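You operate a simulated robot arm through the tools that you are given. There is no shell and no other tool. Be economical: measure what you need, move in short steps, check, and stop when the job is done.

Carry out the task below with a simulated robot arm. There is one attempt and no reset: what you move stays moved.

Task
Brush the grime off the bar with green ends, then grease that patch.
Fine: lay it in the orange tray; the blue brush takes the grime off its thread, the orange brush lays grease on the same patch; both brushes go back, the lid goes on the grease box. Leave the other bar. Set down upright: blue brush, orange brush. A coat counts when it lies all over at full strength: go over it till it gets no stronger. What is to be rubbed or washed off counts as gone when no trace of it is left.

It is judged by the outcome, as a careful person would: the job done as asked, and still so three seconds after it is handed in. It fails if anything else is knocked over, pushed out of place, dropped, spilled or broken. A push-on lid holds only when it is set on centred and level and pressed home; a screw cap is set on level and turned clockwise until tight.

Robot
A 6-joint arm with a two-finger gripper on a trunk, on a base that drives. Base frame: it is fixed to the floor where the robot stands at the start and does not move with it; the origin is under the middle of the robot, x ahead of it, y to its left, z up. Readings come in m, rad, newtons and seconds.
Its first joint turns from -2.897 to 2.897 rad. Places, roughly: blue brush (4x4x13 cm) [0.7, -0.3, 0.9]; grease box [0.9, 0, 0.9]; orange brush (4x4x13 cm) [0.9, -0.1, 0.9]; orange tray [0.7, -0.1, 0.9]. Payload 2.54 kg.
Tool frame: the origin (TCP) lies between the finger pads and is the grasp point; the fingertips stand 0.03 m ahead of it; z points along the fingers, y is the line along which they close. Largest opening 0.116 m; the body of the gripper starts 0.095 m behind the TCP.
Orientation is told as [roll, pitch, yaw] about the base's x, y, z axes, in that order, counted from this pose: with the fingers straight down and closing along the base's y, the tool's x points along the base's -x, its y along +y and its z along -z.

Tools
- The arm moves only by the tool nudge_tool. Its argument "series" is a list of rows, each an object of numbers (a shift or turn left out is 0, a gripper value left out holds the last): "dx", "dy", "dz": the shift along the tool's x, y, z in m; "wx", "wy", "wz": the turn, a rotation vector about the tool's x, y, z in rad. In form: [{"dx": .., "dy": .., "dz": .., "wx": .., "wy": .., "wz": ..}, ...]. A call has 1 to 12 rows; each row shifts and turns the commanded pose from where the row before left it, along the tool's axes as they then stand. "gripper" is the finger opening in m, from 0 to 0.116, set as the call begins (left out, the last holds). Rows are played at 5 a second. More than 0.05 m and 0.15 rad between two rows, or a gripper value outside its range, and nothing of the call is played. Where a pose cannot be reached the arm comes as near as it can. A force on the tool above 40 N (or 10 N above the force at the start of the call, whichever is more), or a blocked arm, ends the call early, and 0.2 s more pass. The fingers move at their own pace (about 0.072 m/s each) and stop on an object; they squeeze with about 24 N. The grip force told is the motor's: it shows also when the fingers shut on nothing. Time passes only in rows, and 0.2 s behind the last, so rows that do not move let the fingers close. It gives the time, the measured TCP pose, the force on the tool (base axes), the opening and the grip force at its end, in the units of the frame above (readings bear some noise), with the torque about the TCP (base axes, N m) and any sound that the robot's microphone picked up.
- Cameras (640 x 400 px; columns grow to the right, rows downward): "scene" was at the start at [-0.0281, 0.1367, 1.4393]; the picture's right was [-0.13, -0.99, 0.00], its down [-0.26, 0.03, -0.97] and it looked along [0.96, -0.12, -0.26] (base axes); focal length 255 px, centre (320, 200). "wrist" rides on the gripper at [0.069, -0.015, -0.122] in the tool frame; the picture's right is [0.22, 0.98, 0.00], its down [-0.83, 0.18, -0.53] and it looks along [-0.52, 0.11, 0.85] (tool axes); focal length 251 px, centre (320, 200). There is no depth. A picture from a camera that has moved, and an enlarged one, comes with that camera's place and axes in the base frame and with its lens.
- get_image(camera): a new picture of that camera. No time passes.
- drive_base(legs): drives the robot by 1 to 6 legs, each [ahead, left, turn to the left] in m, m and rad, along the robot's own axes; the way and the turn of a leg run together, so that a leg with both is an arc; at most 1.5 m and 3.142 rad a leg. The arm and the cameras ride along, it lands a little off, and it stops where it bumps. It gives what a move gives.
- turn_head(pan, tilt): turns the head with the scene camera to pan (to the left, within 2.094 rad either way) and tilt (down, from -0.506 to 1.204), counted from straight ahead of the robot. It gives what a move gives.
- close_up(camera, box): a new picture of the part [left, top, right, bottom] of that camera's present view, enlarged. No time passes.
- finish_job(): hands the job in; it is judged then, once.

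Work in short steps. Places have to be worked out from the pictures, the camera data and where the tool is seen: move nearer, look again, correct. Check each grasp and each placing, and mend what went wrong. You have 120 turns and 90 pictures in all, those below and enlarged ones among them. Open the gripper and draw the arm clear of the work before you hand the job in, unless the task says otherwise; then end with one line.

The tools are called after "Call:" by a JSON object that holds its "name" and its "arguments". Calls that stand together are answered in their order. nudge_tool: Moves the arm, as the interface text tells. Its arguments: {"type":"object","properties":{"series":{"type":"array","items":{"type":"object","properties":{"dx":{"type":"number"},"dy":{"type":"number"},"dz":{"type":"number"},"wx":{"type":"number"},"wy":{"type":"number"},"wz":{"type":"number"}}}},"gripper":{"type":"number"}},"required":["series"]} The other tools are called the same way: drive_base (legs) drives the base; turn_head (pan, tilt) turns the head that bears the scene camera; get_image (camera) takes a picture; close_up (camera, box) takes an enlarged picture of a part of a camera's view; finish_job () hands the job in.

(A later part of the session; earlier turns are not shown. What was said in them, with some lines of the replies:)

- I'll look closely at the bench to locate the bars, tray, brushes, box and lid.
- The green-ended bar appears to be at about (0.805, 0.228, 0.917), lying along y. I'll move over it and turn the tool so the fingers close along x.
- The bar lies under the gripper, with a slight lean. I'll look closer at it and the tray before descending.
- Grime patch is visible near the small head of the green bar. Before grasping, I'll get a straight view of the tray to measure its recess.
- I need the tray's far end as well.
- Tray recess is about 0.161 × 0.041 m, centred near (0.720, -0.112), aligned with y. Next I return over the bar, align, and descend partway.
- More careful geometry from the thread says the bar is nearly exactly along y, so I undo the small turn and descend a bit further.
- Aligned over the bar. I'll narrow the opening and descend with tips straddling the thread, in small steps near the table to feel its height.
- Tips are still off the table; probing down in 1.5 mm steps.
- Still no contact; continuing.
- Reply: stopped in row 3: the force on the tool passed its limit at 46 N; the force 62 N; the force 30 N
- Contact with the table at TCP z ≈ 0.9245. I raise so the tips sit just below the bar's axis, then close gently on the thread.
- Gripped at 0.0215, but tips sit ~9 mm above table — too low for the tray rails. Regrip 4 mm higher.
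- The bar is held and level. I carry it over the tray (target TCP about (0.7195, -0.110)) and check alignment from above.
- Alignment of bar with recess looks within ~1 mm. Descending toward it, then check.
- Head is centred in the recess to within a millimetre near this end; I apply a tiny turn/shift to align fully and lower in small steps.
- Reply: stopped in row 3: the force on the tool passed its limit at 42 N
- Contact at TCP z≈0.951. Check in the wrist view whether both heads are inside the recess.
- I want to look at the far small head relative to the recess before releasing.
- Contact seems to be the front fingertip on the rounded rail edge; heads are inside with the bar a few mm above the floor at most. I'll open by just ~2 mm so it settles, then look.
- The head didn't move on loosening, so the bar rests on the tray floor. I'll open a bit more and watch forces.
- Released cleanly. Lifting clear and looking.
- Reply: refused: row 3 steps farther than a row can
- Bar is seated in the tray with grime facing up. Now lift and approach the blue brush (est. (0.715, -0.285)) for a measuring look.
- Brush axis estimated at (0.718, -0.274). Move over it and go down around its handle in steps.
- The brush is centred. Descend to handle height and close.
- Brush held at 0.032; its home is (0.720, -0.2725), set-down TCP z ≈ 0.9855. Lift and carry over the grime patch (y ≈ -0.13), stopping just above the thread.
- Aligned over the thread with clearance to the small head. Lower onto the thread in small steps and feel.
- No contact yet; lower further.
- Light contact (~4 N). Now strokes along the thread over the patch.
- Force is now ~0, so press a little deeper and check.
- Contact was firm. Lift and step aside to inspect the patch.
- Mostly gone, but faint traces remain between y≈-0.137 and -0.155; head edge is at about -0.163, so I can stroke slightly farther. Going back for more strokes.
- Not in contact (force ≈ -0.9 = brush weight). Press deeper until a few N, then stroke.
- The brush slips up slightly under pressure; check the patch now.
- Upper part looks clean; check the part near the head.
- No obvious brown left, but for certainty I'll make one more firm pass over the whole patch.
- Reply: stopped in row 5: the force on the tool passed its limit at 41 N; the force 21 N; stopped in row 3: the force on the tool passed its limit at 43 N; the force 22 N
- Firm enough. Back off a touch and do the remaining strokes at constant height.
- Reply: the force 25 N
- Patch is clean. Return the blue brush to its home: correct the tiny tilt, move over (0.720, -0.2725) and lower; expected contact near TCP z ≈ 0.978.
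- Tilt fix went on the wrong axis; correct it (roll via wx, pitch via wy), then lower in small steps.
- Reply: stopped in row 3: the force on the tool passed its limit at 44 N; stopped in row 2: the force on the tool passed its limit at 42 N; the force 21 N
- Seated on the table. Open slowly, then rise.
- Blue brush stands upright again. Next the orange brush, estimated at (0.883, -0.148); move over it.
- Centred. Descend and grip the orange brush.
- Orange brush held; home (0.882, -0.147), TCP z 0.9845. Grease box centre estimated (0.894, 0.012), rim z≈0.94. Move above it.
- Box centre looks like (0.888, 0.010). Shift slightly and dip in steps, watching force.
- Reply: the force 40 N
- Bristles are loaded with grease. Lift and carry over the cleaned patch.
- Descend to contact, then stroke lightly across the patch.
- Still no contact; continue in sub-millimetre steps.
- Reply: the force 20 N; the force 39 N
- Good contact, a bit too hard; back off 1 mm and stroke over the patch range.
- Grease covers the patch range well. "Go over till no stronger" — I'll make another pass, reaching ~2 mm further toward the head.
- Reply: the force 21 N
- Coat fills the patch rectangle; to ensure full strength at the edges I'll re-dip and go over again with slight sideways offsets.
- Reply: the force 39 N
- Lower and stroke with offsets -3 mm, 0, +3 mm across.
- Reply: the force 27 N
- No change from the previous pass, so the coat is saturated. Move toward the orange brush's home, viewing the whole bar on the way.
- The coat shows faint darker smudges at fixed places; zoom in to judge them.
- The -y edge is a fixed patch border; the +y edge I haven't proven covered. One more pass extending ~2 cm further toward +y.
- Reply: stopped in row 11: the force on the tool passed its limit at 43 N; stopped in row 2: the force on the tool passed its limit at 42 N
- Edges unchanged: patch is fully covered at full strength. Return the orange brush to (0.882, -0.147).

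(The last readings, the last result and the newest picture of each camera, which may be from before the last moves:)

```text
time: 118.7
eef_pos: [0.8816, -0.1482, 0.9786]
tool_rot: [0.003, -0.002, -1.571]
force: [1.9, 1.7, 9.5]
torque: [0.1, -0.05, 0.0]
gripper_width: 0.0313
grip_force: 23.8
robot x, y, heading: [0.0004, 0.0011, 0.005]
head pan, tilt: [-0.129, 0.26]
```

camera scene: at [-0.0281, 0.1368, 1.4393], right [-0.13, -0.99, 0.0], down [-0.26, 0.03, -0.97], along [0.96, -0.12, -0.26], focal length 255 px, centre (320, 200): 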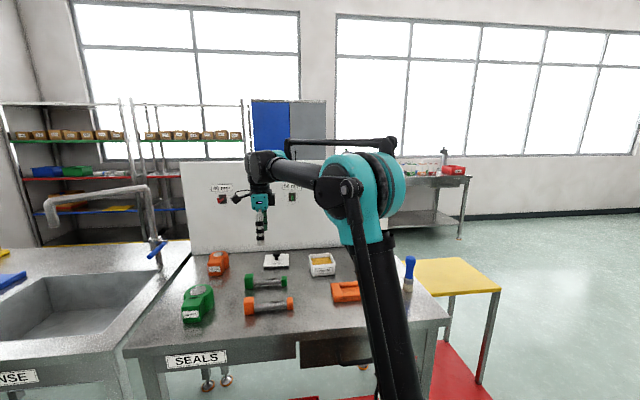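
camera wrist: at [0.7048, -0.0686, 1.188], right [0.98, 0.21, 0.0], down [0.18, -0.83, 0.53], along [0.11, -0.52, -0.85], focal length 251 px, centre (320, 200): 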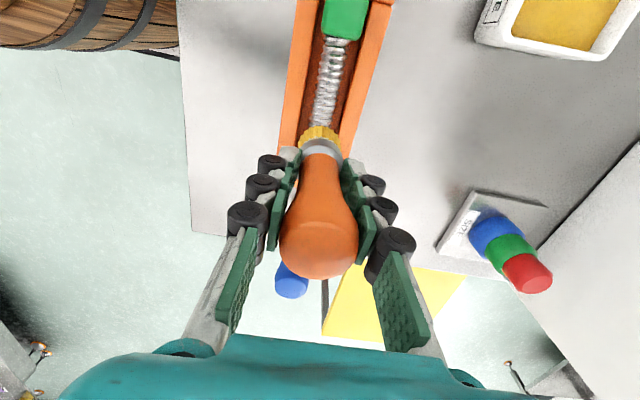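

Touching the table at 9.5 N. Release slowly and rise, then look.

Call:
{"name": "nudge_tool", "arguments": {"series": [{}, {}], "gripper": 0.036}}

Call:
{"name": "nudge_tool", "arguments": {"series": [{}, {}, {}], "gripper": 0.08}}

Call:
{"name": "nudge_tool", "arguments": {"series": [{"dz": -0.04}, {"dz": -0.04}, {"dz": -0.04}, {"dx": 0.05}, {"dx": 0.05}, {"dx": 0.05}, {}]}}

Call:
{"name": "get_image", "arguments": {"camera": "wrist"}}

Call:
{"name": "get_image", "arguments": {"camera": "scene"}}

```text
time: 119.3
eef_pos: [0.8821, -0.1467, 0.9791]
tool_rot: [0.003, -0.002, -1.572]
force: [0.0, 0.8, 3.6]
torque: [0.03, -0.01, 0.0]
gripper_width: 0.0367
grip_force: 0.1
robot x, y, heading: [-0.0003, -0.0028, 0.0]
head pan, tilt: [-0.129, 0.26]
```

```text
time: 120.1
eef_pos: [0.8821, -0.1486, 0.9774]
tool_rot: [0.001, 0.0, -1.573]
force: [0.1, 0.1, 0.0]
torque: [0.02, -0.01, -0.01]
gripper_width: 0.08
grip_force: 0.0
robot x, y, heading: [-0.0032, -0.0034, -0.002]
head pan, tilt: [-0.129, 0.26]
```

```text
time: 121.7
eef_pos: [0.8817, 0.002, 1.0983]
tool_rot: [0.002, -0.002, -1.572]
force: [-0.5, -0.2, 0.5]
torque: [-0.03, -0.01, 0.01]
gripper_width: 0.0802
grip_force: 0.0
robot x, y, heading: [0.0003, 0.0017, -0.001]
head pan, tilt: [-0.129, 0.26]
```

```text
30 pictures are left
camera wrist: at [0.8668, 0.0708, 1.2202], right [0.98, 0.21, 0.0], down [0.18, -0.83, 0.54], along [0.12, -0.52, -0.84], focal length 251 px, centre (320, 200)
```

wrist: 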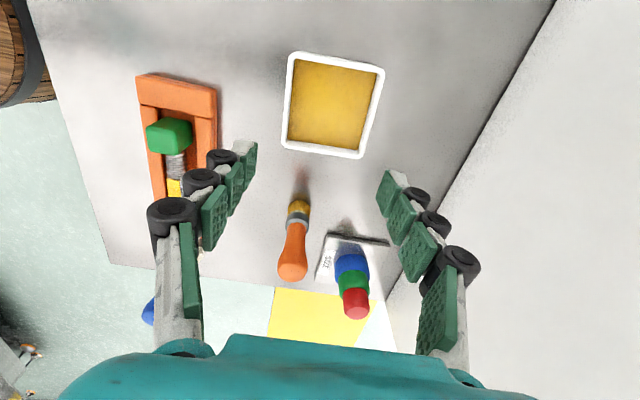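

```text
29 pictures are left
camera scene: at [-0.0281, 0.137, 1.4393], right [-0.13, -0.99, 0.0], down [-0.26, 0.03, -0.97], along [0.96, -0.12, -0.26], focal length 255 px, centre (320, 200)
```

scene: 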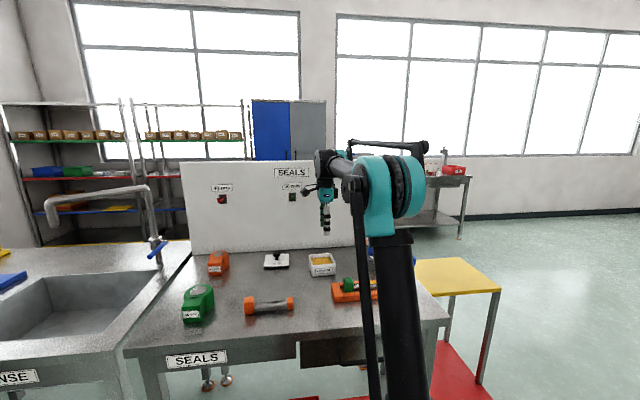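

Both brushes stand upright. Grease box: centre ≈ (0.890, 0.013), yaw ≈ +0.05. The lid (~(0.967, 0.197)) is at the edge of reach, so I'll draw back, turn the tool to yaw 0 and drive forward a little.

Call:
{"name": "nudge_tool", "arguments": {"series": [{"dz": -0.03}, {"dy": -0.04, "dx": 0.02}, {"dy": -0.04, "dx": 0.02}, {"dy": -0.04, "dx": 0.02}, {}]}}

Call:
{"name": "nudge_tool", "arguments": {"series": [{"wz": -0.143}, {"wz": -0.143}, {"wz": -0.143}, {"wz": -0.143}, {"wz": -0.143}, {"wz": -0.143}, {"wz": -0.143}, {"wz": -0.143}, {"wz": -0.143}, {"wz": -0.143}, {"wz": -0.142}, {}]}}

Call:
{"name": "drive_base", "arguments": {"legs": [[0.06, 0, 0]]}}

Call:
{"name": "get_image", "arguments": {"camera": "wrist"}}

```text
time: 122.9
eef_pos: [0.7638, 0.0635, 1.1298]
tool_rot: [0.0, -0.001, -1.573]
force: [0.1, 0.9, 0.6]
torque: [-0.02, 0.02, 0.02]
gripper_width: 0.0803
grip_force: 0.0
robot x, y, heading: [0.0019, -0.0013, 0.004]
head pan, tilt: [-0.129, 0.26]
```

```text
time: 125.5
eef_pos: [0.7624, 0.0623, 1.1269]
tool_rot: [-0.002, -0.001, 0.001]
force: [0.8, 0.3, -0.1]
torque: [-0.01, 0.01, -0.02]
gripper_width: 0.08
grip_force: 0.1
robot x, y, heading: [-0.001, -0.0018, 0.001]
head pan, tilt: [-0.129, 0.26]
```

```text
time: 126.5
eef_pos: [0.8232, 0.0642, 1.1278]
tool_rot: [-0.002, 0.0, -0.003]
force: [-0.6, -0.3, 0.1]
torque: [-0.01, 0.03, 0.01]
gripper_width: 0.0801
grip_force: 0.0
robot x, y, heading: [0.0589, -0.0008, -0.001]
head pan, tilt: [-0.129, 0.26]
```

```text
28 pictures are left
camera wrist: at [0.7533, 0.0475, 1.2499], right [-0.21, 0.98, 0.0], down [0.82, 0.18, 0.54], along [0.52, 0.11, -0.84], focal length 251 px, centre (320, 200)
```

wrist: 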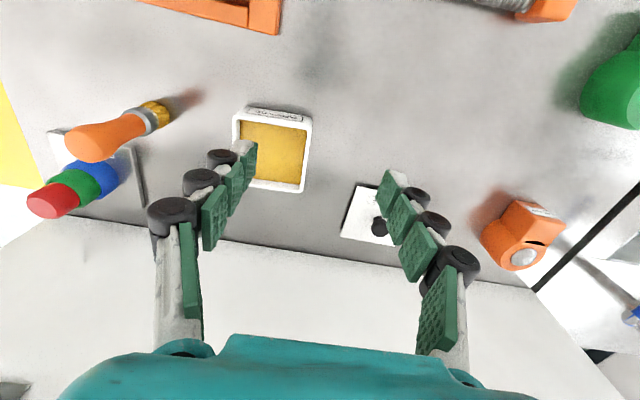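

Forward drive fine. Move toward the lid for a closer look.

Call:
{"name": "nudge_tool", "arguments": {"series": [{"dx": -0.03, "dy": 0.033}, {"dx": -0.03, "dy": 0.033}, {"dx": -0.03, "dy": 0.033}, {"dx": -0.01, "dy": 0.03}, {"dz": 0.03}, {}], "gripper": 0.06}}

Call:
{"name": "get_image", "arguments": {"camera": "wrist"}}

Call:
{"name": "close_up", "arguments": {"camera": "scene", "box": [230, 230, 350, 305]}}

```text
time: 127.9
eef_pos: [0.9222, 0.1911, 1.0981]
tool_rot: [-0.002, -0.003, 0.0]
force: [0.2, 0.3, 0.8]
torque: [0.0, 0.01, -0.01]
gripper_width: 0.0601
grip_force: 0.0
robot x, y, heading: [0.0556, 0.0015, 0.003]
head pan, tilt: [-0.129, 0.26]
```

```text
27 pictures are left
camera wrist: at [0.853, 0.1756, 1.2203], right [-0.21, 0.98, 0.0], down [0.82, 0.18, 0.54], along [0.52, 0.11, -0.84], focal length 251 px, centre (320, 200)
```

wrist: 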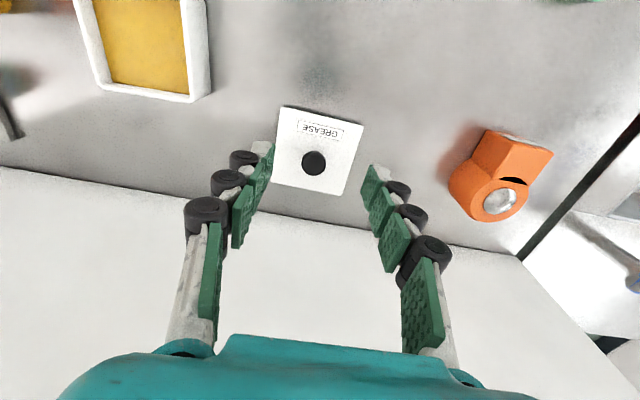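

```text
5.33 times, centred on (290, 268) of scene
camera zoom: at [0.0316, 0.1371, 1.4393], right [-0.13, -0.99, 0.0], down [-0.26, 0.03, -0.97], along [0.96, -0.12, -0.26], focal length 1358 px, centre (480, -160)
```

zoom: 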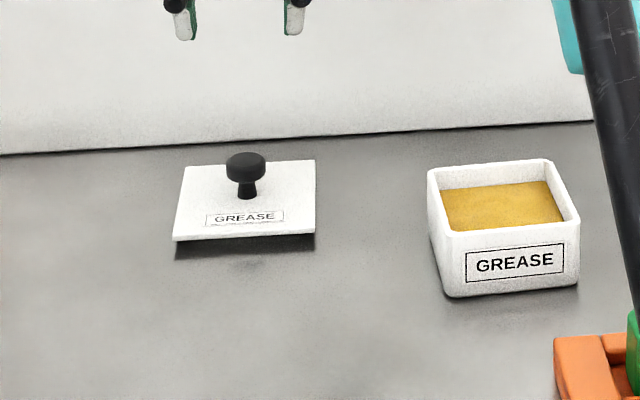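

Lid centre ≈ (0.975, 0.196), yaw ≈ +0.02; black knob on top (~3 cm wide). Move above and descend part way.

Call:
{"name": "nudge_tool", "arguments": {"series": [{"dx": -0.027, "dy": 0.002}, {"dx": -0.026, "dy": 0.003}, {"dz": 0.04}, {"dz": 0.04}, {}]}}

Call:
{"name": "get_image", "arguments": {"camera": "wrist"}}

Call:
{"name": "close_up", "arguments": {"camera": "scene", "box": [240, 225, 336, 285]}}

```text
time: 129.1
eef_pos: [0.9752, 0.1938, 1.0174]
tool_rot: [-0.002, -0.002, -0.002]
force: [0.5, -0.8, 0.0]
torque: [0.01, 0.03, 0.0]
gripper_width: 0.0599
grip_force: 0.2
robot x, y, heading: [0.0593, -0.0011, -0.0]
head pan, tilt: [-0.129, 0.26]
```

```text
25 pictures are left
camera wrist: at [0.9058, 0.1787, 1.14], right [-0.21, 0.98, 0.0], down [0.82, 0.18, 0.54], along [0.52, 0.11, -0.84], focal length 251 px, centre (320, 200)
```

wrist: 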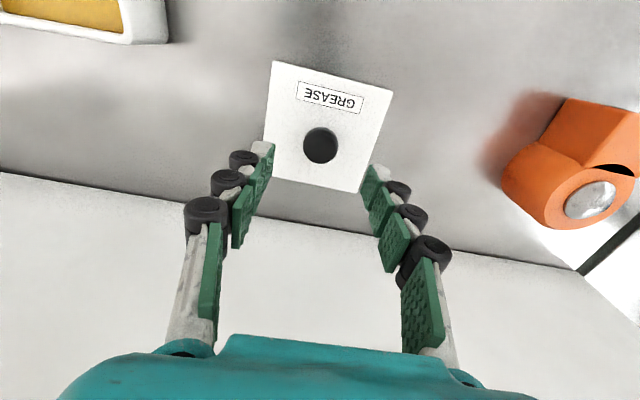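

```text
6.67 times, centred on (288, 255) of scene
camera zoom: at [0.0317, 0.137, 1.4393], right [-0.13, -0.99, 0.0], down [-0.26, 0.03, -0.97], along [0.96, -0.12, -0.26], focal length 1697 px, centre (533, -167)
```

zoom: 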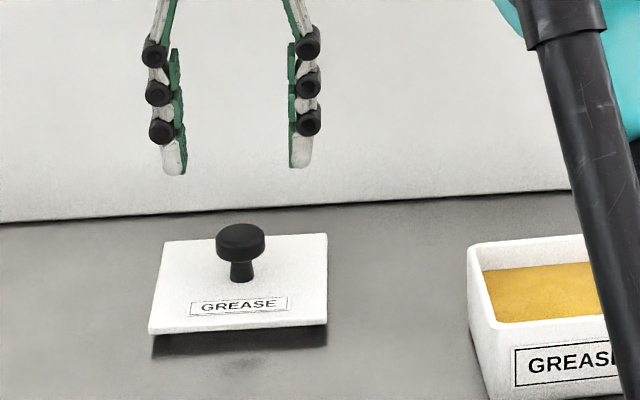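

Knob is centred under the TCP. Descend toward it and check from the scene camera.

Call:
{"name": "nudge_tool", "arguments": {"series": [{"dz": 0.035}, {"dz": 0.03}, {}]}}

Call:
{"name": "close_up", "arguments": {"camera": "scene", "box": [250, 235, 314, 285]}}

```text
time: 129.9
eef_pos: [0.9736, 0.198, 0.9511]
tool_rot: [-0.001, 0.0, 0.0]
force: [0.4, -0.7, 0.5]
torque: [0.02, -0.03, -0.03]
gripper_width: 0.06
grip_force: 0.0
robot x, y, heading: [0.0605, -0.0007, -0.004]
head pan, tilt: [-0.129, 0.26]
```

```text
8.00 times, centred on (282, 260) of scene
camera zoom: at [0.0317, 0.1371, 1.4393], right [-0.13, -0.99, 0.0], down [-0.26, 0.03, -0.97], along [0.96, -0.12, -0.26], focal length 2037 px, centre (624, -280)
```

zoom: 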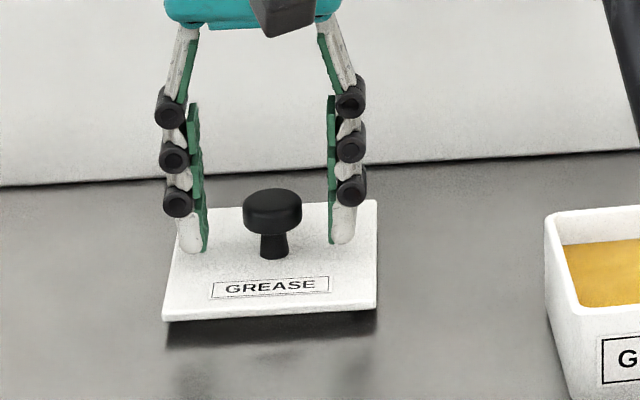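

Tips are ~6 mm above the plate with the cap between the pads. Close and lift slightly.

Call:
{"name": "nudge_tool", "arguments": {"series": [{"dz": 0.002}, {}, {}, {}, {}], "gripper": 0.01}}

Call:
{"name": "nudge_tool", "arguments": {"series": [{"dz": -0.01}, {"dz": -0.03}, {"dz": -0.04}, {}]}}

Call:
{"name": "get_image", "arguments": {"camera": "wrist"}}

Call:
{"name": "close_up", "arguments": {"camera": "scene", "box": [240, 215, 336, 275]}}

```text
time: 131.1
eef_pos: [0.975, 0.1984, 0.9503]
tool_rot: [-0.001, -0.002, -0.003]
force: [0.1, 0.7, -0.7]
torque: [0.0, 0.01, 0.01]
gripper_width: 0.0278
grip_force: 24.4
robot x, y, heading: [0.0604, -0.0011, 0.002]
head pan, tilt: [-0.129, 0.26]
```

```text
time: 132.1
eef_pos: [0.9762, 0.1969, 1.0292]
tool_rot: [-0.002, -0.002, -0.002]
force: [0.1, 0.7, -0.8]
torque: [0.04, -0.04, -0.02]
gripper_width: 0.0277
grip_force: 23.8
robot x, y, heading: [0.0584, -0.0001, -0.002]
head pan, tilt: [-0.129, 0.26]
```

```text
22 pictures are left
camera wrist: at [0.9073, 0.1808, 1.1522], right [-0.21, 0.98, 0.0], down [0.82, 0.18, 0.54], along [0.52, 0.11, -0.84], focal length 251 px, centre (320, 200)
```

wrist: 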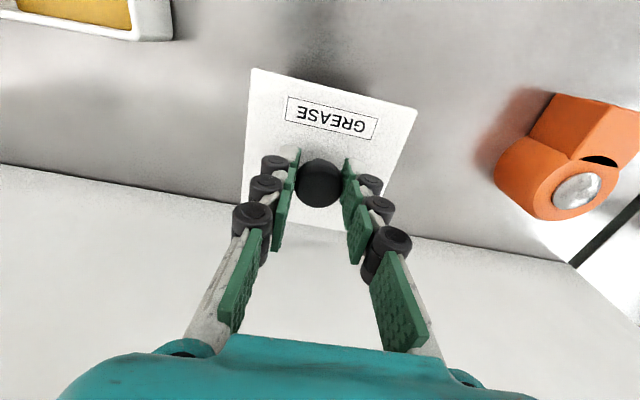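

```text
6.67 times, centred on (288, 245) of scene
camera zoom: at [0.0317, 0.1371, 1.4393], right [-0.13, -0.99, 0.0], down [-0.26, 0.03, -0.97], along [0.96, -0.12, -0.26], focal length 1697 px, centre (533, -100)
```

zoom: 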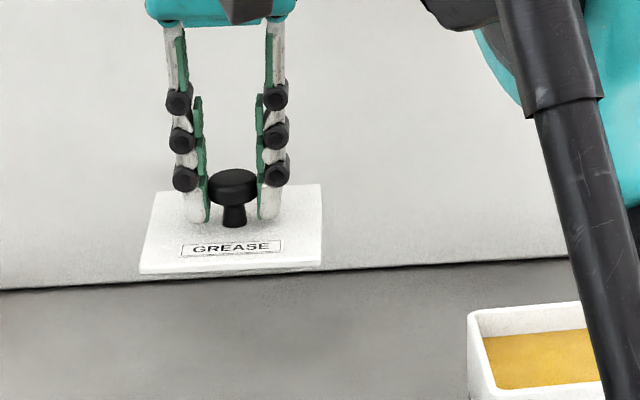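

Lid is held centred (corners at ±0.049 in the tool frame, square to it). Carry it to above the box, turn by +0.05 yaw, and compare edges.

Call:
{"name": "nudge_tool", "arguments": {"series": [{"dx": 0.0172, "dy": -0.0368}, {"dx": 0.0172, "dy": -0.0368}, {"dx": 0.0172, "dy": -0.0368}, {"dx": 0.0172, "dy": -0.0368}, {"dx": 0.0172, "dy": -0.0368}, {"wz": -0.05}, {"dz": 0.02}, {}, {}]}}

Call:
{"name": "close_up", "arguments": {"camera": "wrist", "box": [200, 20, 456, 180]}}

Call:
{"name": "close_up", "arguments": {"camera": "scene", "box": [280, 225, 376, 285]}}

```text
time: 134.1
eef_pos: [0.8892, 0.0151, 1.0113]
tool_rot: [-0.002, -0.004, 0.048]
force: [-0.3, -0.1, -0.1]
torque: [0.04, 0.0, -0.03]
gripper_width: 0.0278
grip_force: 24.5
robot x, y, heading: [0.0591, -0.0015, -0.001]
head pan, tilt: [-0.129, 0.26]
```

```text
2.50 times, centred on (328, 100) of wrist
camera zoom: at [0.821, -0.0048, 1.1335], right [-0.26, 0.96, 0.0], down [0.81, 0.22, 0.54], along [0.52, 0.14, -0.84], focal length 629 px, centre (300, 450)
```

zoom: 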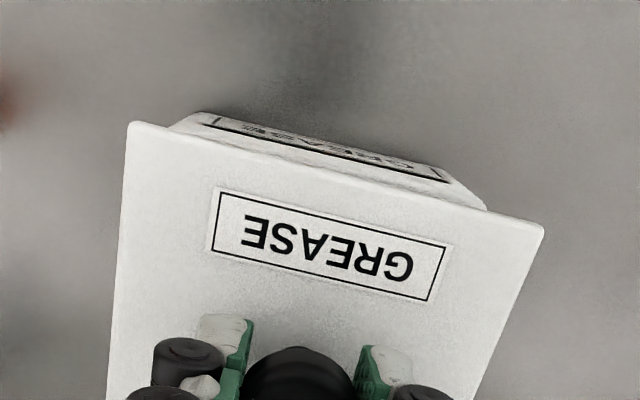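

```text
6.67 times, centred on (328, 255) of scene
camera zoom: at [0.0317, 0.137, 1.4393], right [-0.13, -0.99, 0.0], down [-0.26, 0.03, -0.97], along [0.96, -0.12, -0.26], focal length 1697 px, centre (267, -167)
```

zoom: 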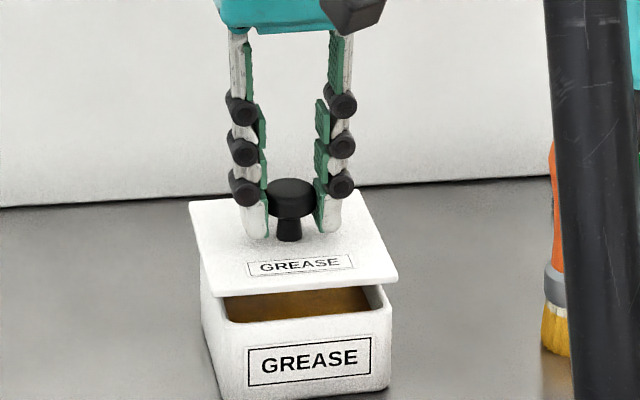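

Both views show the lid centred over the box to ~1 mm and parallel. Nudge 1 mm back and lower gradually.

Call:
{"name": "nudge_tool", "arguments": {"series": [{"dx": 0.001, "wz": -0.004}, {"dz": 0.006}, {"dz": 0.004}, {"dz": 0.003}, {}]}}

Call:
{"name": "nudge_tool", "arguments": {"series": [{"dz": 0.002}, {"dz": 0.002}, {"dz": 0.001}, {}]}}

Call:
{"name": "close_up", "arguments": {"camera": "scene", "box": [280, 225, 376, 285]}}

```text
time: 135.3
eef_pos: [0.8895, 0.0135, 0.9965]
tool_rot: [-0.001, 0.0, 0.052]
force: [-0.5, -1.1, -0.5]
torque: [-0.01, 0.05, 0.04]
gripper_width: 0.0277
grip_force: 24.2
robot x, y, heading: [0.0549, 0.0028, 0.004]
head pan, tilt: [-0.129, 0.26]
```

```text
time: 136.3
eef_pos: [0.8877, 0.014, 0.9928]
tool_rot: [-0.002, -0.002, 0.052]
force: [2.4, 2.1, 10.8]
torque: [0.01, 0.36, -0.04]
gripper_width: 0.0276
grip_force: 23.7
robot x, y, heading: [0.0656, 0.0043, 0.001]
head pan, tilt: [-0.129, 0.26]
```

```text
6.67 times, centred on (328, 255) of scene
camera zoom: at [0.0314, 0.1371, 1.4393], right [-0.13, -0.99, 0.0], down [-0.25, 0.03, -0.97], along [0.96, -0.12, -0.26], focal length 1697 px, centre (267, -167)
```

zoom: 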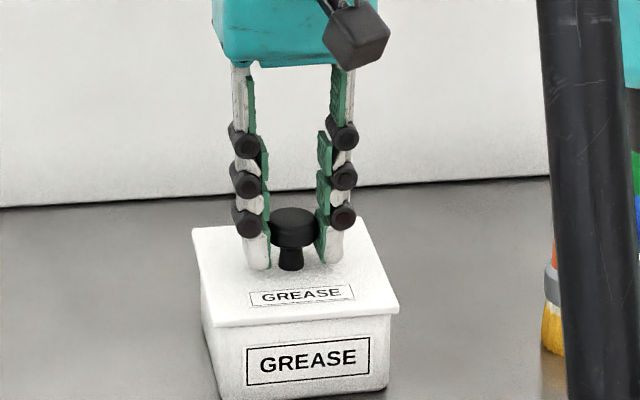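

Contact at z≈0.993; in the scene view the lid seems ~2 mm too far to the right (-y). Check from the wrist.

Call:
{"name": "close_up", "arguments": {"camera": "wrist", "box": [200, 20, 456, 180]}}

Call:
{"name": "close_up", "arguments": {"camera": "scene", "box": [300, 255, 356, 290]}}

```text
2.50 times, centred on (328, 100) of wrist
camera zoom: at [0.8198, -0.0061, 1.1149], right [-0.27, 0.96, 0.0], down [0.81, 0.23, 0.54], along [0.52, 0.14, -0.84], focal length 629 px, centre (300, 450)
```

zoom: 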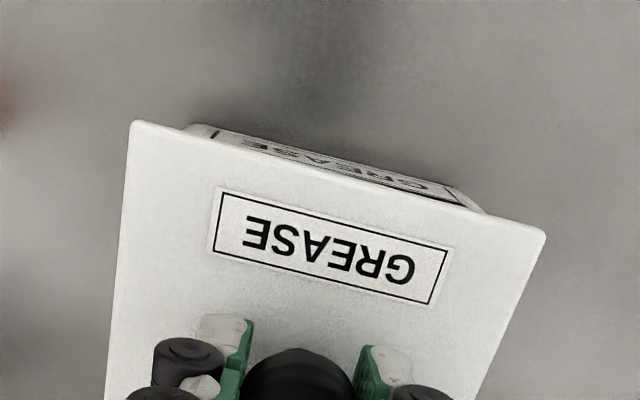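

```text
11.43 times, centred on (328, 272) of scene
camera zoom: at [0.0314, 0.1371, 1.4393], right [-0.13, -0.99, 0.0], down [-0.25, 0.03, -0.97], along [0.96, -0.12, -0.26], focal length 2910 px, centre (229, -629)
```

zoom: 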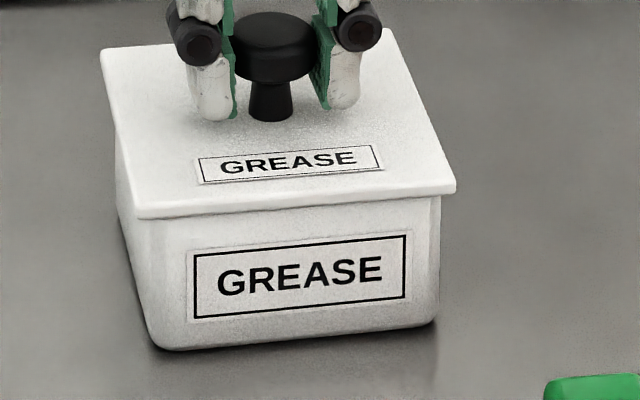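

Forces (+x, +y) and torque show the plug touching the front rim. Lift 1 mm, shift +x 2 mm and +y 1 mm, and try again.

Call:
{"name": "nudge_tool", "arguments": {"series": [{"dz": -0.0015}, {"dx": -0.002, "dy": 0.001}, {}, {"dz": 0.0015}, {"dz": 0.001}, {}]}}

Call:
{"name": "nudge_tool", "arguments": {"series": [{"dz": 0.001}, {"dz": 0.001}, {}]}}

```text
time: 137.7
eef_pos: [0.8899, 0.0138, 0.9929]
tool_rot: [-0.003, -0.001, 0.053]
force: [2.3, -1.1, 10.5]
torque: [-0.04, 0.41, 0.0]
gripper_width: 0.028
grip_force: 24.0
robot x, y, heading: [0.0581, -0.0019, -0.001]
head pan, tilt: [-0.129, 0.26]
```

```text
time: 138.5
eef_pos: [0.8906, 0.0143, 0.9904]
tool_rot: [-0.001, -0.001, 0.052]
force: [3.1, 1.9, 19.4]
torque: [0.01, -0.17, 0.03]
gripper_width: 0.0278
grip_force: 23.5
robot x, y, heading: [0.0574, -0.0015, -0.002]
head pan, tilt: [-0.129, 0.26]
```

Balanced now (torque small). Look closely at lid seating.

Call:
{"name": "close_up", "arguments": {"camera": "scene", "box": [300, 255, 356, 290]}}

```text
11.43 times, centred on (328, 272) of scene
camera zoom: at [0.031, 0.1371, 1.4393], right [-0.13, -0.99, 0.0], down [-0.25, 0.03, -0.97], along [0.96, -0.12, -0.26], focal length 2910 px, centre (229, -629)
```

zoom: 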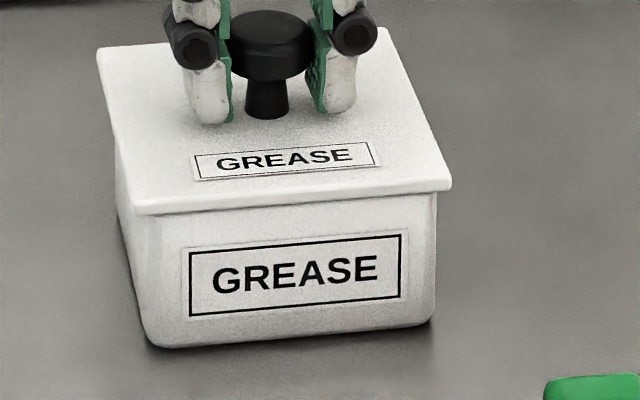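

Lid seems at rim level; press home further while watching z and torque.

Call:
{"name": "nudge_tool", "arguments": {"series": [{"dz": 0.001}, {"dz": 0.001}, {"dz": 0.001}, {}]}}

Call:
{"name": "nudge_tool", "arguments": {"series": [{"dz": 0.001}, {"dz": 0.001}, {"dz": 0.001}, {}]}}

```text
time: 139.5
eef_pos: [0.8894, 0.0141, 0.9867]
tool_rot: [-0.003, -0.001, 0.053]
force: [-0.3, 0.7, 17.2]
torque: [0.04, -0.1, 0.03]
gripper_width: 0.0277
grip_force: 23.7
robot x, y, heading: [0.0609, 0.001, 0.004]
head pan, tilt: [-0.129, 0.26]
```

```text
time: 140.5
eef_pos: [0.8897, 0.0134, 0.9852]
tool_rot: [-0.003, -0.004, 0.052]
force: [-1.7, 1.5, 32.5]
torque: [0.05, 0.04, 0.0]
gripper_width: 0.0276
grip_force: 24.1
robot x, y, heading: [0.0569, 0.0012, -0.002]
head pan, tilt: [-0.129, 0.26]
```

It's sliding down with friction; keep pressing until it stops firmly.

Call:
{"name": "nudge_tool", "arguments": {"series": [{"dz": 0.001}, {"dz": 0.001}, {"dz": 0.001}, {}]}}

Call:
{"name": "nudge_tool", "arguments": {"series": [{"dz": 0.001}, {"dz": 0.001}, {"dz": 0.001}, {}]}}

Call:
{"name": "close_up", "arguments": {"camera": "scene", "box": [300, 255, 356, 290]}}

```text
time: 140.9
eef_pos: [0.8898, 0.0145, 0.986]
tool_rot: [-0.001, -0.003, 0.053]
force: [-5.4, 1.3, 19.6]
torque: [0.04, 0.09, 0.03]
gripper_width: 0.0271
grip_force: 24.1
robot x, y, heading: [0.0604, 0.0013, -0.003]
head pan, tilt: [-0.129, 0.26]
stopped in row 1: the force on the tool passed its limit at 46 N (the readings are from after the stop); the commanded pose is now the measured one
```

```text
time: 141.4
eef_pos: [0.8892, 0.0148, 0.9854]
tool_rot: [-0.001, -0.003, 0.052]
force: [-6.2, 0.4, 19.8]
torque: [0.0, 0.12, 0.1]
gripper_width: 0.0274
grip_force: 24.0
robot x, y, heading: [0.0637, 0.003, -0.0]
head pan, tilt: [-0.129, 0.26]
stopped in row 2: the force on the tool passed its limit at 43 N (the readings are from after the stop); the commanded pose is now the measured one
```

```text
11.43 times, centred on (328, 272) of scene
camera zoom: at [0.0306, 0.137, 1.4393], right [-0.13, -0.99, 0.0], down [-0.25, 0.03, -0.97], along [0.96, -0.12, -0.26], focal length 2910 px, centre (229, -629)
```

zoom: 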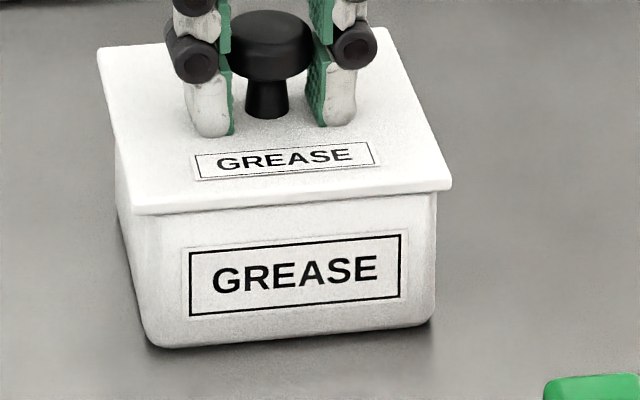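

The fingers slid on the knob while the lid stayed put. Zoom tightly on the lid/rim seam to see if it's home.

Call:
{"name": "close_up", "arguments": {"camera": "scene", "box": [308, 265, 342, 285]}}

```text
16.00 times, centred on (325, 275) of scene
camera zoom: at [0.0306, 0.137, 1.4393], right [-0.13, -0.99, 0.0], down [-0.25, 0.03, -0.97], along [0.96, -0.12, -0.26], focal length 4074 px, centre (240, -1000)
```

zoom: 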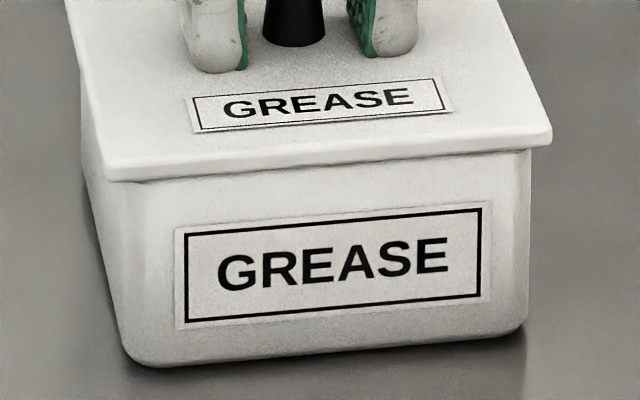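

The seam looks even all round. I'll release, rise, and inspect; then press on the knob's top with closed fingers to make sure it's home.

Call:
{"name": "nudge_tool", "arguments": {"series": [{"dz": -0.001}, {}, {}, {}], "gripper": 0.06}}

Call:
{"name": "nudge_tool", "arguments": {"series": [{"dz": -0.03}, {"dz": -0.04}, {}]}}

Call:
{"name": "close_up", "arguments": {"camera": "scene", "box": [300, 250, 348, 290]}}

Call:
{"name": "get_image", "arguments": {"camera": "wrist"}}

```text
time: 142.4
eef_pos: [0.8914, 0.0137, 0.9844]
tool_rot: [-0.003, -0.004, 0.053]
force: [0.5, 0.9, 0.2]
torque: [0.0, 0.03, 0.01]
gripper_width: 0.0598
grip_force: 0.0
robot x, y, heading: [0.0637, 0.0034, 0.003]
head pan, tilt: [-0.129, 0.26]
```

```text
time: 143.2
eef_pos: [0.8914, 0.0134, 1.0553]
tool_rot: [-0.002, -0.004, 0.052]
force: [0.2, 0.7, -0.2]
torque: [0.0, 0.02, -0.01]
gripper_width: 0.0597
grip_force: 0.1
robot x, y, heading: [0.0649, -0.0018, 0.002]
head pan, tilt: [-0.129, 0.26]
```

```text
10.00 times, centred on (324, 270) of scene
camera zoom: at [0.0316, 0.137, 1.4393], right [-0.13, -0.99, 0.0], down [-0.26, 0.03, -0.97], along [0.96, -0.12, -0.26], focal length 2546 px, centre (280, -500)
```

zoom: 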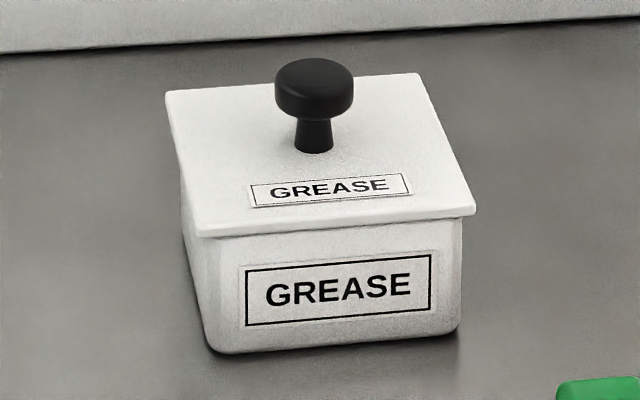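

```text
11 pictures are left
camera wrist: at [0.8226, -0.0047, 1.1774], right [-0.27, 0.96, 0.0], down [0.81, 0.23, 0.54], along [0.52, 0.14, -0.84], focal length 251 px, centre (320, 200)
```

wrist: 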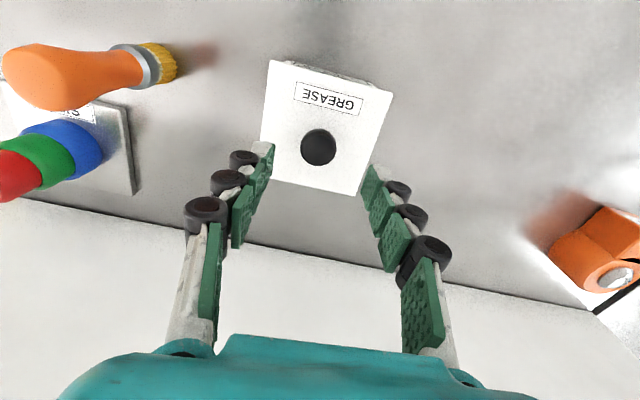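

Lid sits on, centred. Now close the fingers and press on top of the knob.

Call:
{"name": "nudge_tool", "arguments": {"series": [{}, {}, {}, {}, {"dz": 0.02}, {"dz": 0.01}, {}], "gripper": 0.0}}

Call:
{"name": "nudge_tool", "arguments": {"series": [{"dz": 0.002}, {"dz": 0.002}, {"dz": 0.002}, {"dz": 0.002}, {"dz": 0.002}, {"dz": 0.002}, {}]}}

```text
time: 144.8
eef_pos: [0.8891, 0.0145, 1.0252]
tool_rot: [-0.001, -0.004, 0.053]
force: [0.4, -0.7, 0.6]
torque: [0.01, -0.04, 0.0]
gripper_width: 0.0
grip_force: 24.1
robot x, y, heading: [0.0626, -0.0026, -0.005]
head pan, tilt: [-0.129, 0.26]
```

```text
time: 146.4
eef_pos: [0.89, 0.0135, 1.0133]
tool_rot: [0.0, -0.003, 0.05]
force: [-0.1, 0.0, -0.5]
torque: [0.02, 0.02, 0.02]
gripper_width: 0.006
grip_force: 23.9
robot x, y, heading: [0.061, -0.0001, -0.0]
head pan, tilt: [-0.129, 0.26]
```

Fingers just reach the knob. Continue in 1 mm steps.

Call:
{"name": "nudge_tool", "arguments": {"series": [{"dz": 0.001}, {"dz": 0.001}, {"dz": 0.001}, {"dz": 0.001}, {}]}}

Call:
{"name": "close_up", "arguments": {"camera": "scene", "box": [300, 240, 348, 290]}}

```text
time: 147.1
eef_pos: [0.8901, 0.0137, 1.0127]
tool_rot: [-0.003, -0.004, 0.052]
force: [-2.3, 0.6, 18.3]
torque: [0.04, 0.1, -0.04]
gripper_width: 0.0059
grip_force: 24.1
robot x, y, heading: [0.0552, -0.0, 0.0]
head pan, tilt: [-0.129, 0.26]
stopped in row 3: the force on the tool passed its limit at 44 N (the readings are from after the stop); the commanded pose is now the measured one
```

```text
8.00 times, centred on (324, 265) of scene
camera zoom: at [0.0309, 0.1371, 1.4393], right [-0.13, -0.99, 0.0], down [-0.25, 0.03, -0.97], along [0.96, -0.12, -0.26], focal length 2037 px, centre (288, -320)
```

zoom: 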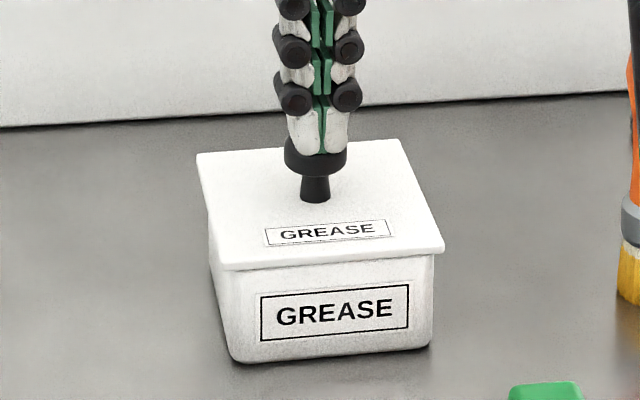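

Visually the lid underside meets the rim evenly. I'll press a couple more times on the knob to be sure it's fully home.

Call:
{"name": "nudge_tool", "arguments": {"series": [{"dz": 0.0008}, {"dz": 0.0004}, {"dz": 0.0004}, {}, {}]}}

Call:
{"name": "nudge_tool", "arguments": {"series": [{"dz": 0.0006}, {"dz": 0.0006}, {}, {}]}}

Call:
{"name": "close_up", "arguments": {"camera": "scene", "box": [308, 265, 342, 285]}}

```text
time: 147.8
eef_pos: [0.8912, 0.014, 1.0122]
tool_rot: [-0.002, -0.005, 0.051]
force: [-3.6, 0.4, 20.4]
torque: [0.03, 0.1, -0.02]
gripper_width: 0.0062
grip_force: 23.4
robot x, y, heading: [0.0621, 0.001, -0.006]
head pan, tilt: [-0.129, 0.26]
stopped in row 3: the force on the tool passed its limit at 41 N (the readings are from after the stop); the commanded pose is now the measured one
```

```text
time: 148.3
eef_pos: [0.8896, 0.0146, 1.0126]
tool_rot: [-0.003, -0.006, 0.052]
force: [-5.0, 0.6, 21.3]
torque: [0.02, 0.15, 0.01]
gripper_width: 0.0061
grip_force: 23.7
robot x, y, heading: [0.061, 0.0002, 0.002]
head pan, tilt: [-0.129, 0.26]
stopped in row 2: the force on the tool passed its limit at 44 N (the readings are from after the stop); the commanded pose is now the measured one
```

```text
16.00 times, centred on (325, 275) of scene
camera zoom: at [0.0306, 0.1371, 1.4393], right [-0.13, -0.99, 0.0], down [-0.25, 0.03, -0.97], along [0.96, -0.12, -0.26], focal length 4074 px, centre (240, -1000)
```

zoom: 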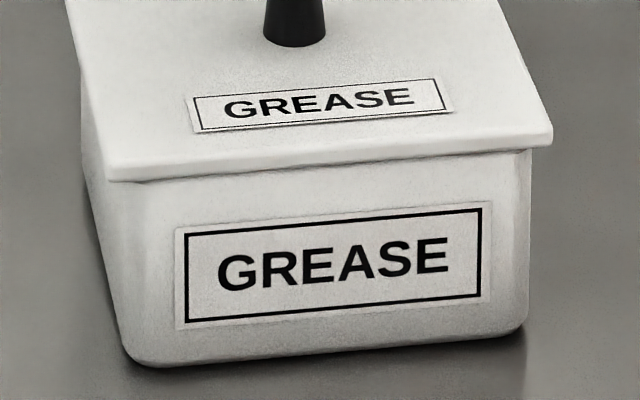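

No movement under 44 N: the lid is home. Rise, open, and draw back for a final check.

Call:
{"name": "nudge_tool", "arguments": {"series": [{"dz": -0.03}, {"dz": -0.045}, {"dz": -0.045}, {"dx": 0.045}, {"dx": 0.045}, {"dx": 0.045}, {"dx": 0.045, "dy": 0.02}, {"dz": -0.04}, {"dz": -0.04}, {}]}}

Call:
{"name": "nudge_tool", "arguments": {"series": [{"dy": 0.045}, {"dy": 0.045}, {}, {}], "gripper": 0.1}}

Call:
{"name": "get_image", "arguments": {"camera": "wrist"}}

Call:
{"name": "close_up", "arguments": {"camera": "scene", "box": [230, 220, 430, 345]}}

```text
time: 150.5
eef_pos: [0.7105, 0.0234, 1.2112]
tool_rot: [-0.002, -0.004, 0.053]
force: [-0.5, 1.0, 0.2]
torque: [0.01, 0.0, 0.02]
gripper_width: 0.0
grip_force: 23.9
robot x, y, heading: [0.0606, -0.0014, 0.001]
head pan, tilt: [-0.129, 0.26]
```

```text
time: 151.5
eef_pos: [0.7052, 0.1124, 1.2116]
tool_rot: [0.0, -0.004, 0.051]
force: [0.0, 0.6, 0.3]
torque: [0.01, -0.01, 0.0]
gripper_width: 0.0998
grip_force: 0.1
robot x, y, heading: [0.0537, 0.0019, 0.001]
head pan, tilt: [-0.129, 0.26]
```

```text
8 pictures are left
camera wrist: at [0.6363, 0.0934, 1.3335], right [-0.27, 0.96, 0.0], down [0.81, 0.23, 0.54], along [0.52, 0.14, -0.84], focal length 251 px, centre (320, 200)
```

wrist: 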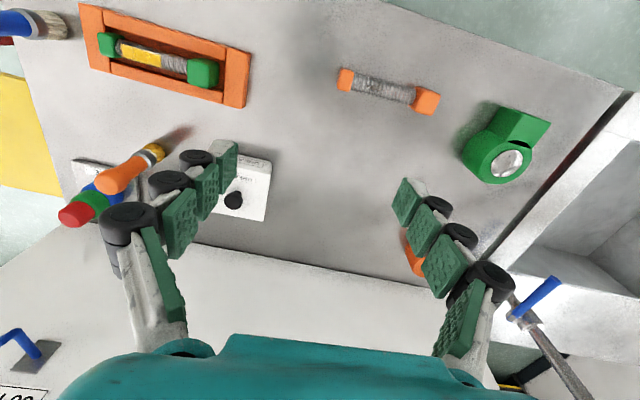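

```text
3.20 times, centred on (330, 282) of scene
camera zoom: at [0.0316, 0.137, 1.4393], right [-0.13, -0.99, 0.0], down [-0.26, 0.03, -0.97], along [0.96, -0.12, -0.26], focal length 815 px, centre (288, -64)
```

zoom: 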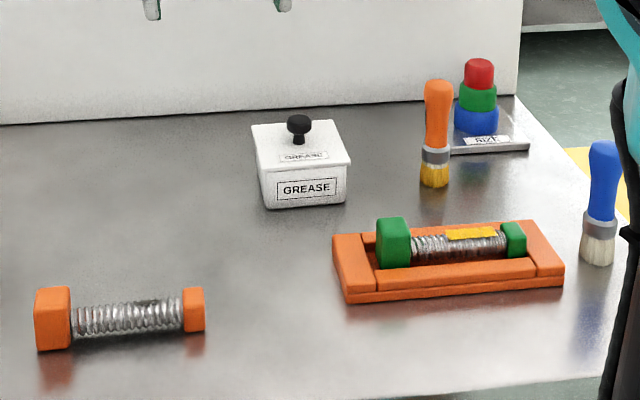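

Everything is in place: bar in the tray with a grease coat, brushes upright, lid on, other bar untouched. One last close look at the coat.

Call:
{"name": "close_up", "arguments": {"camera": "scene", "box": [340, 280, 404, 320]}}

Call:
{"name": "close_up", "arguments": {"camera": "wrist", "box": [80, 10, 240, 110]}}

```text
10.00 times, centred on (372, 300) of scene
camera zoom: at [0.0316, 0.137, 1.4393], right [-0.13, -0.99, 0.0], down [-0.26, 0.03, -0.97], along [0.96, -0.12, -0.26], focal length 2546 px, centre (-200, -800)
```

zoom: 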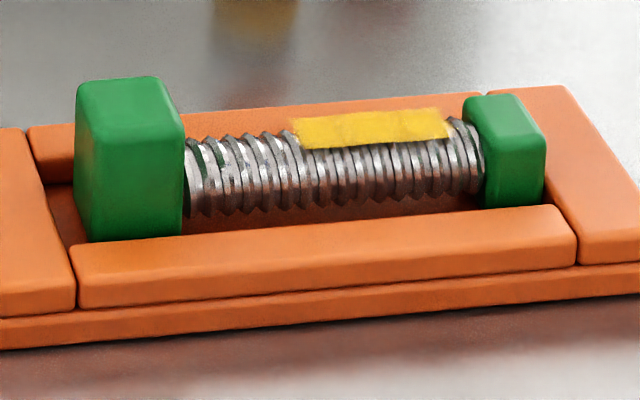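

```text
4.00 times, centred on (160, 60) of wrist
camera zoom: at [0.6363, 0.0934, 1.3335], right [-0.27, 0.96, 0.0], down [0.81, 0.23, 0.54], along [0.52, 0.14, -0.84], focal length 1006 px, centre (960, 760)
```

zoom: 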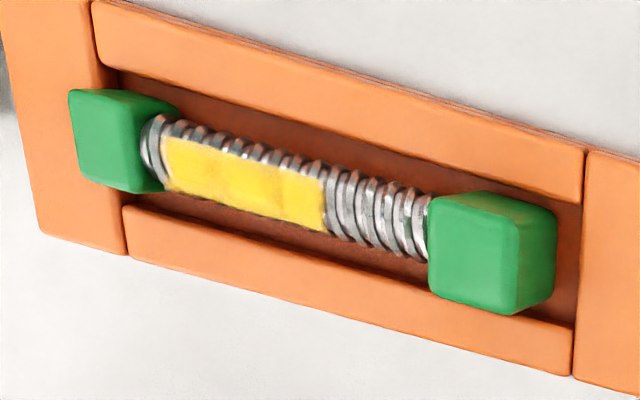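

The coat is full and even over the patch, and everything else is in order, so I'm handing the job in.

Call:
{"name": "finish_job", "arguments": {}}

```text
The job is handed in.
```

The green-ended bar is in the orange tray with its patch brushed clean and fully greased, both brushes are back upright in their places, the lid is pressed onto the grease box, and the other bar was not touched.
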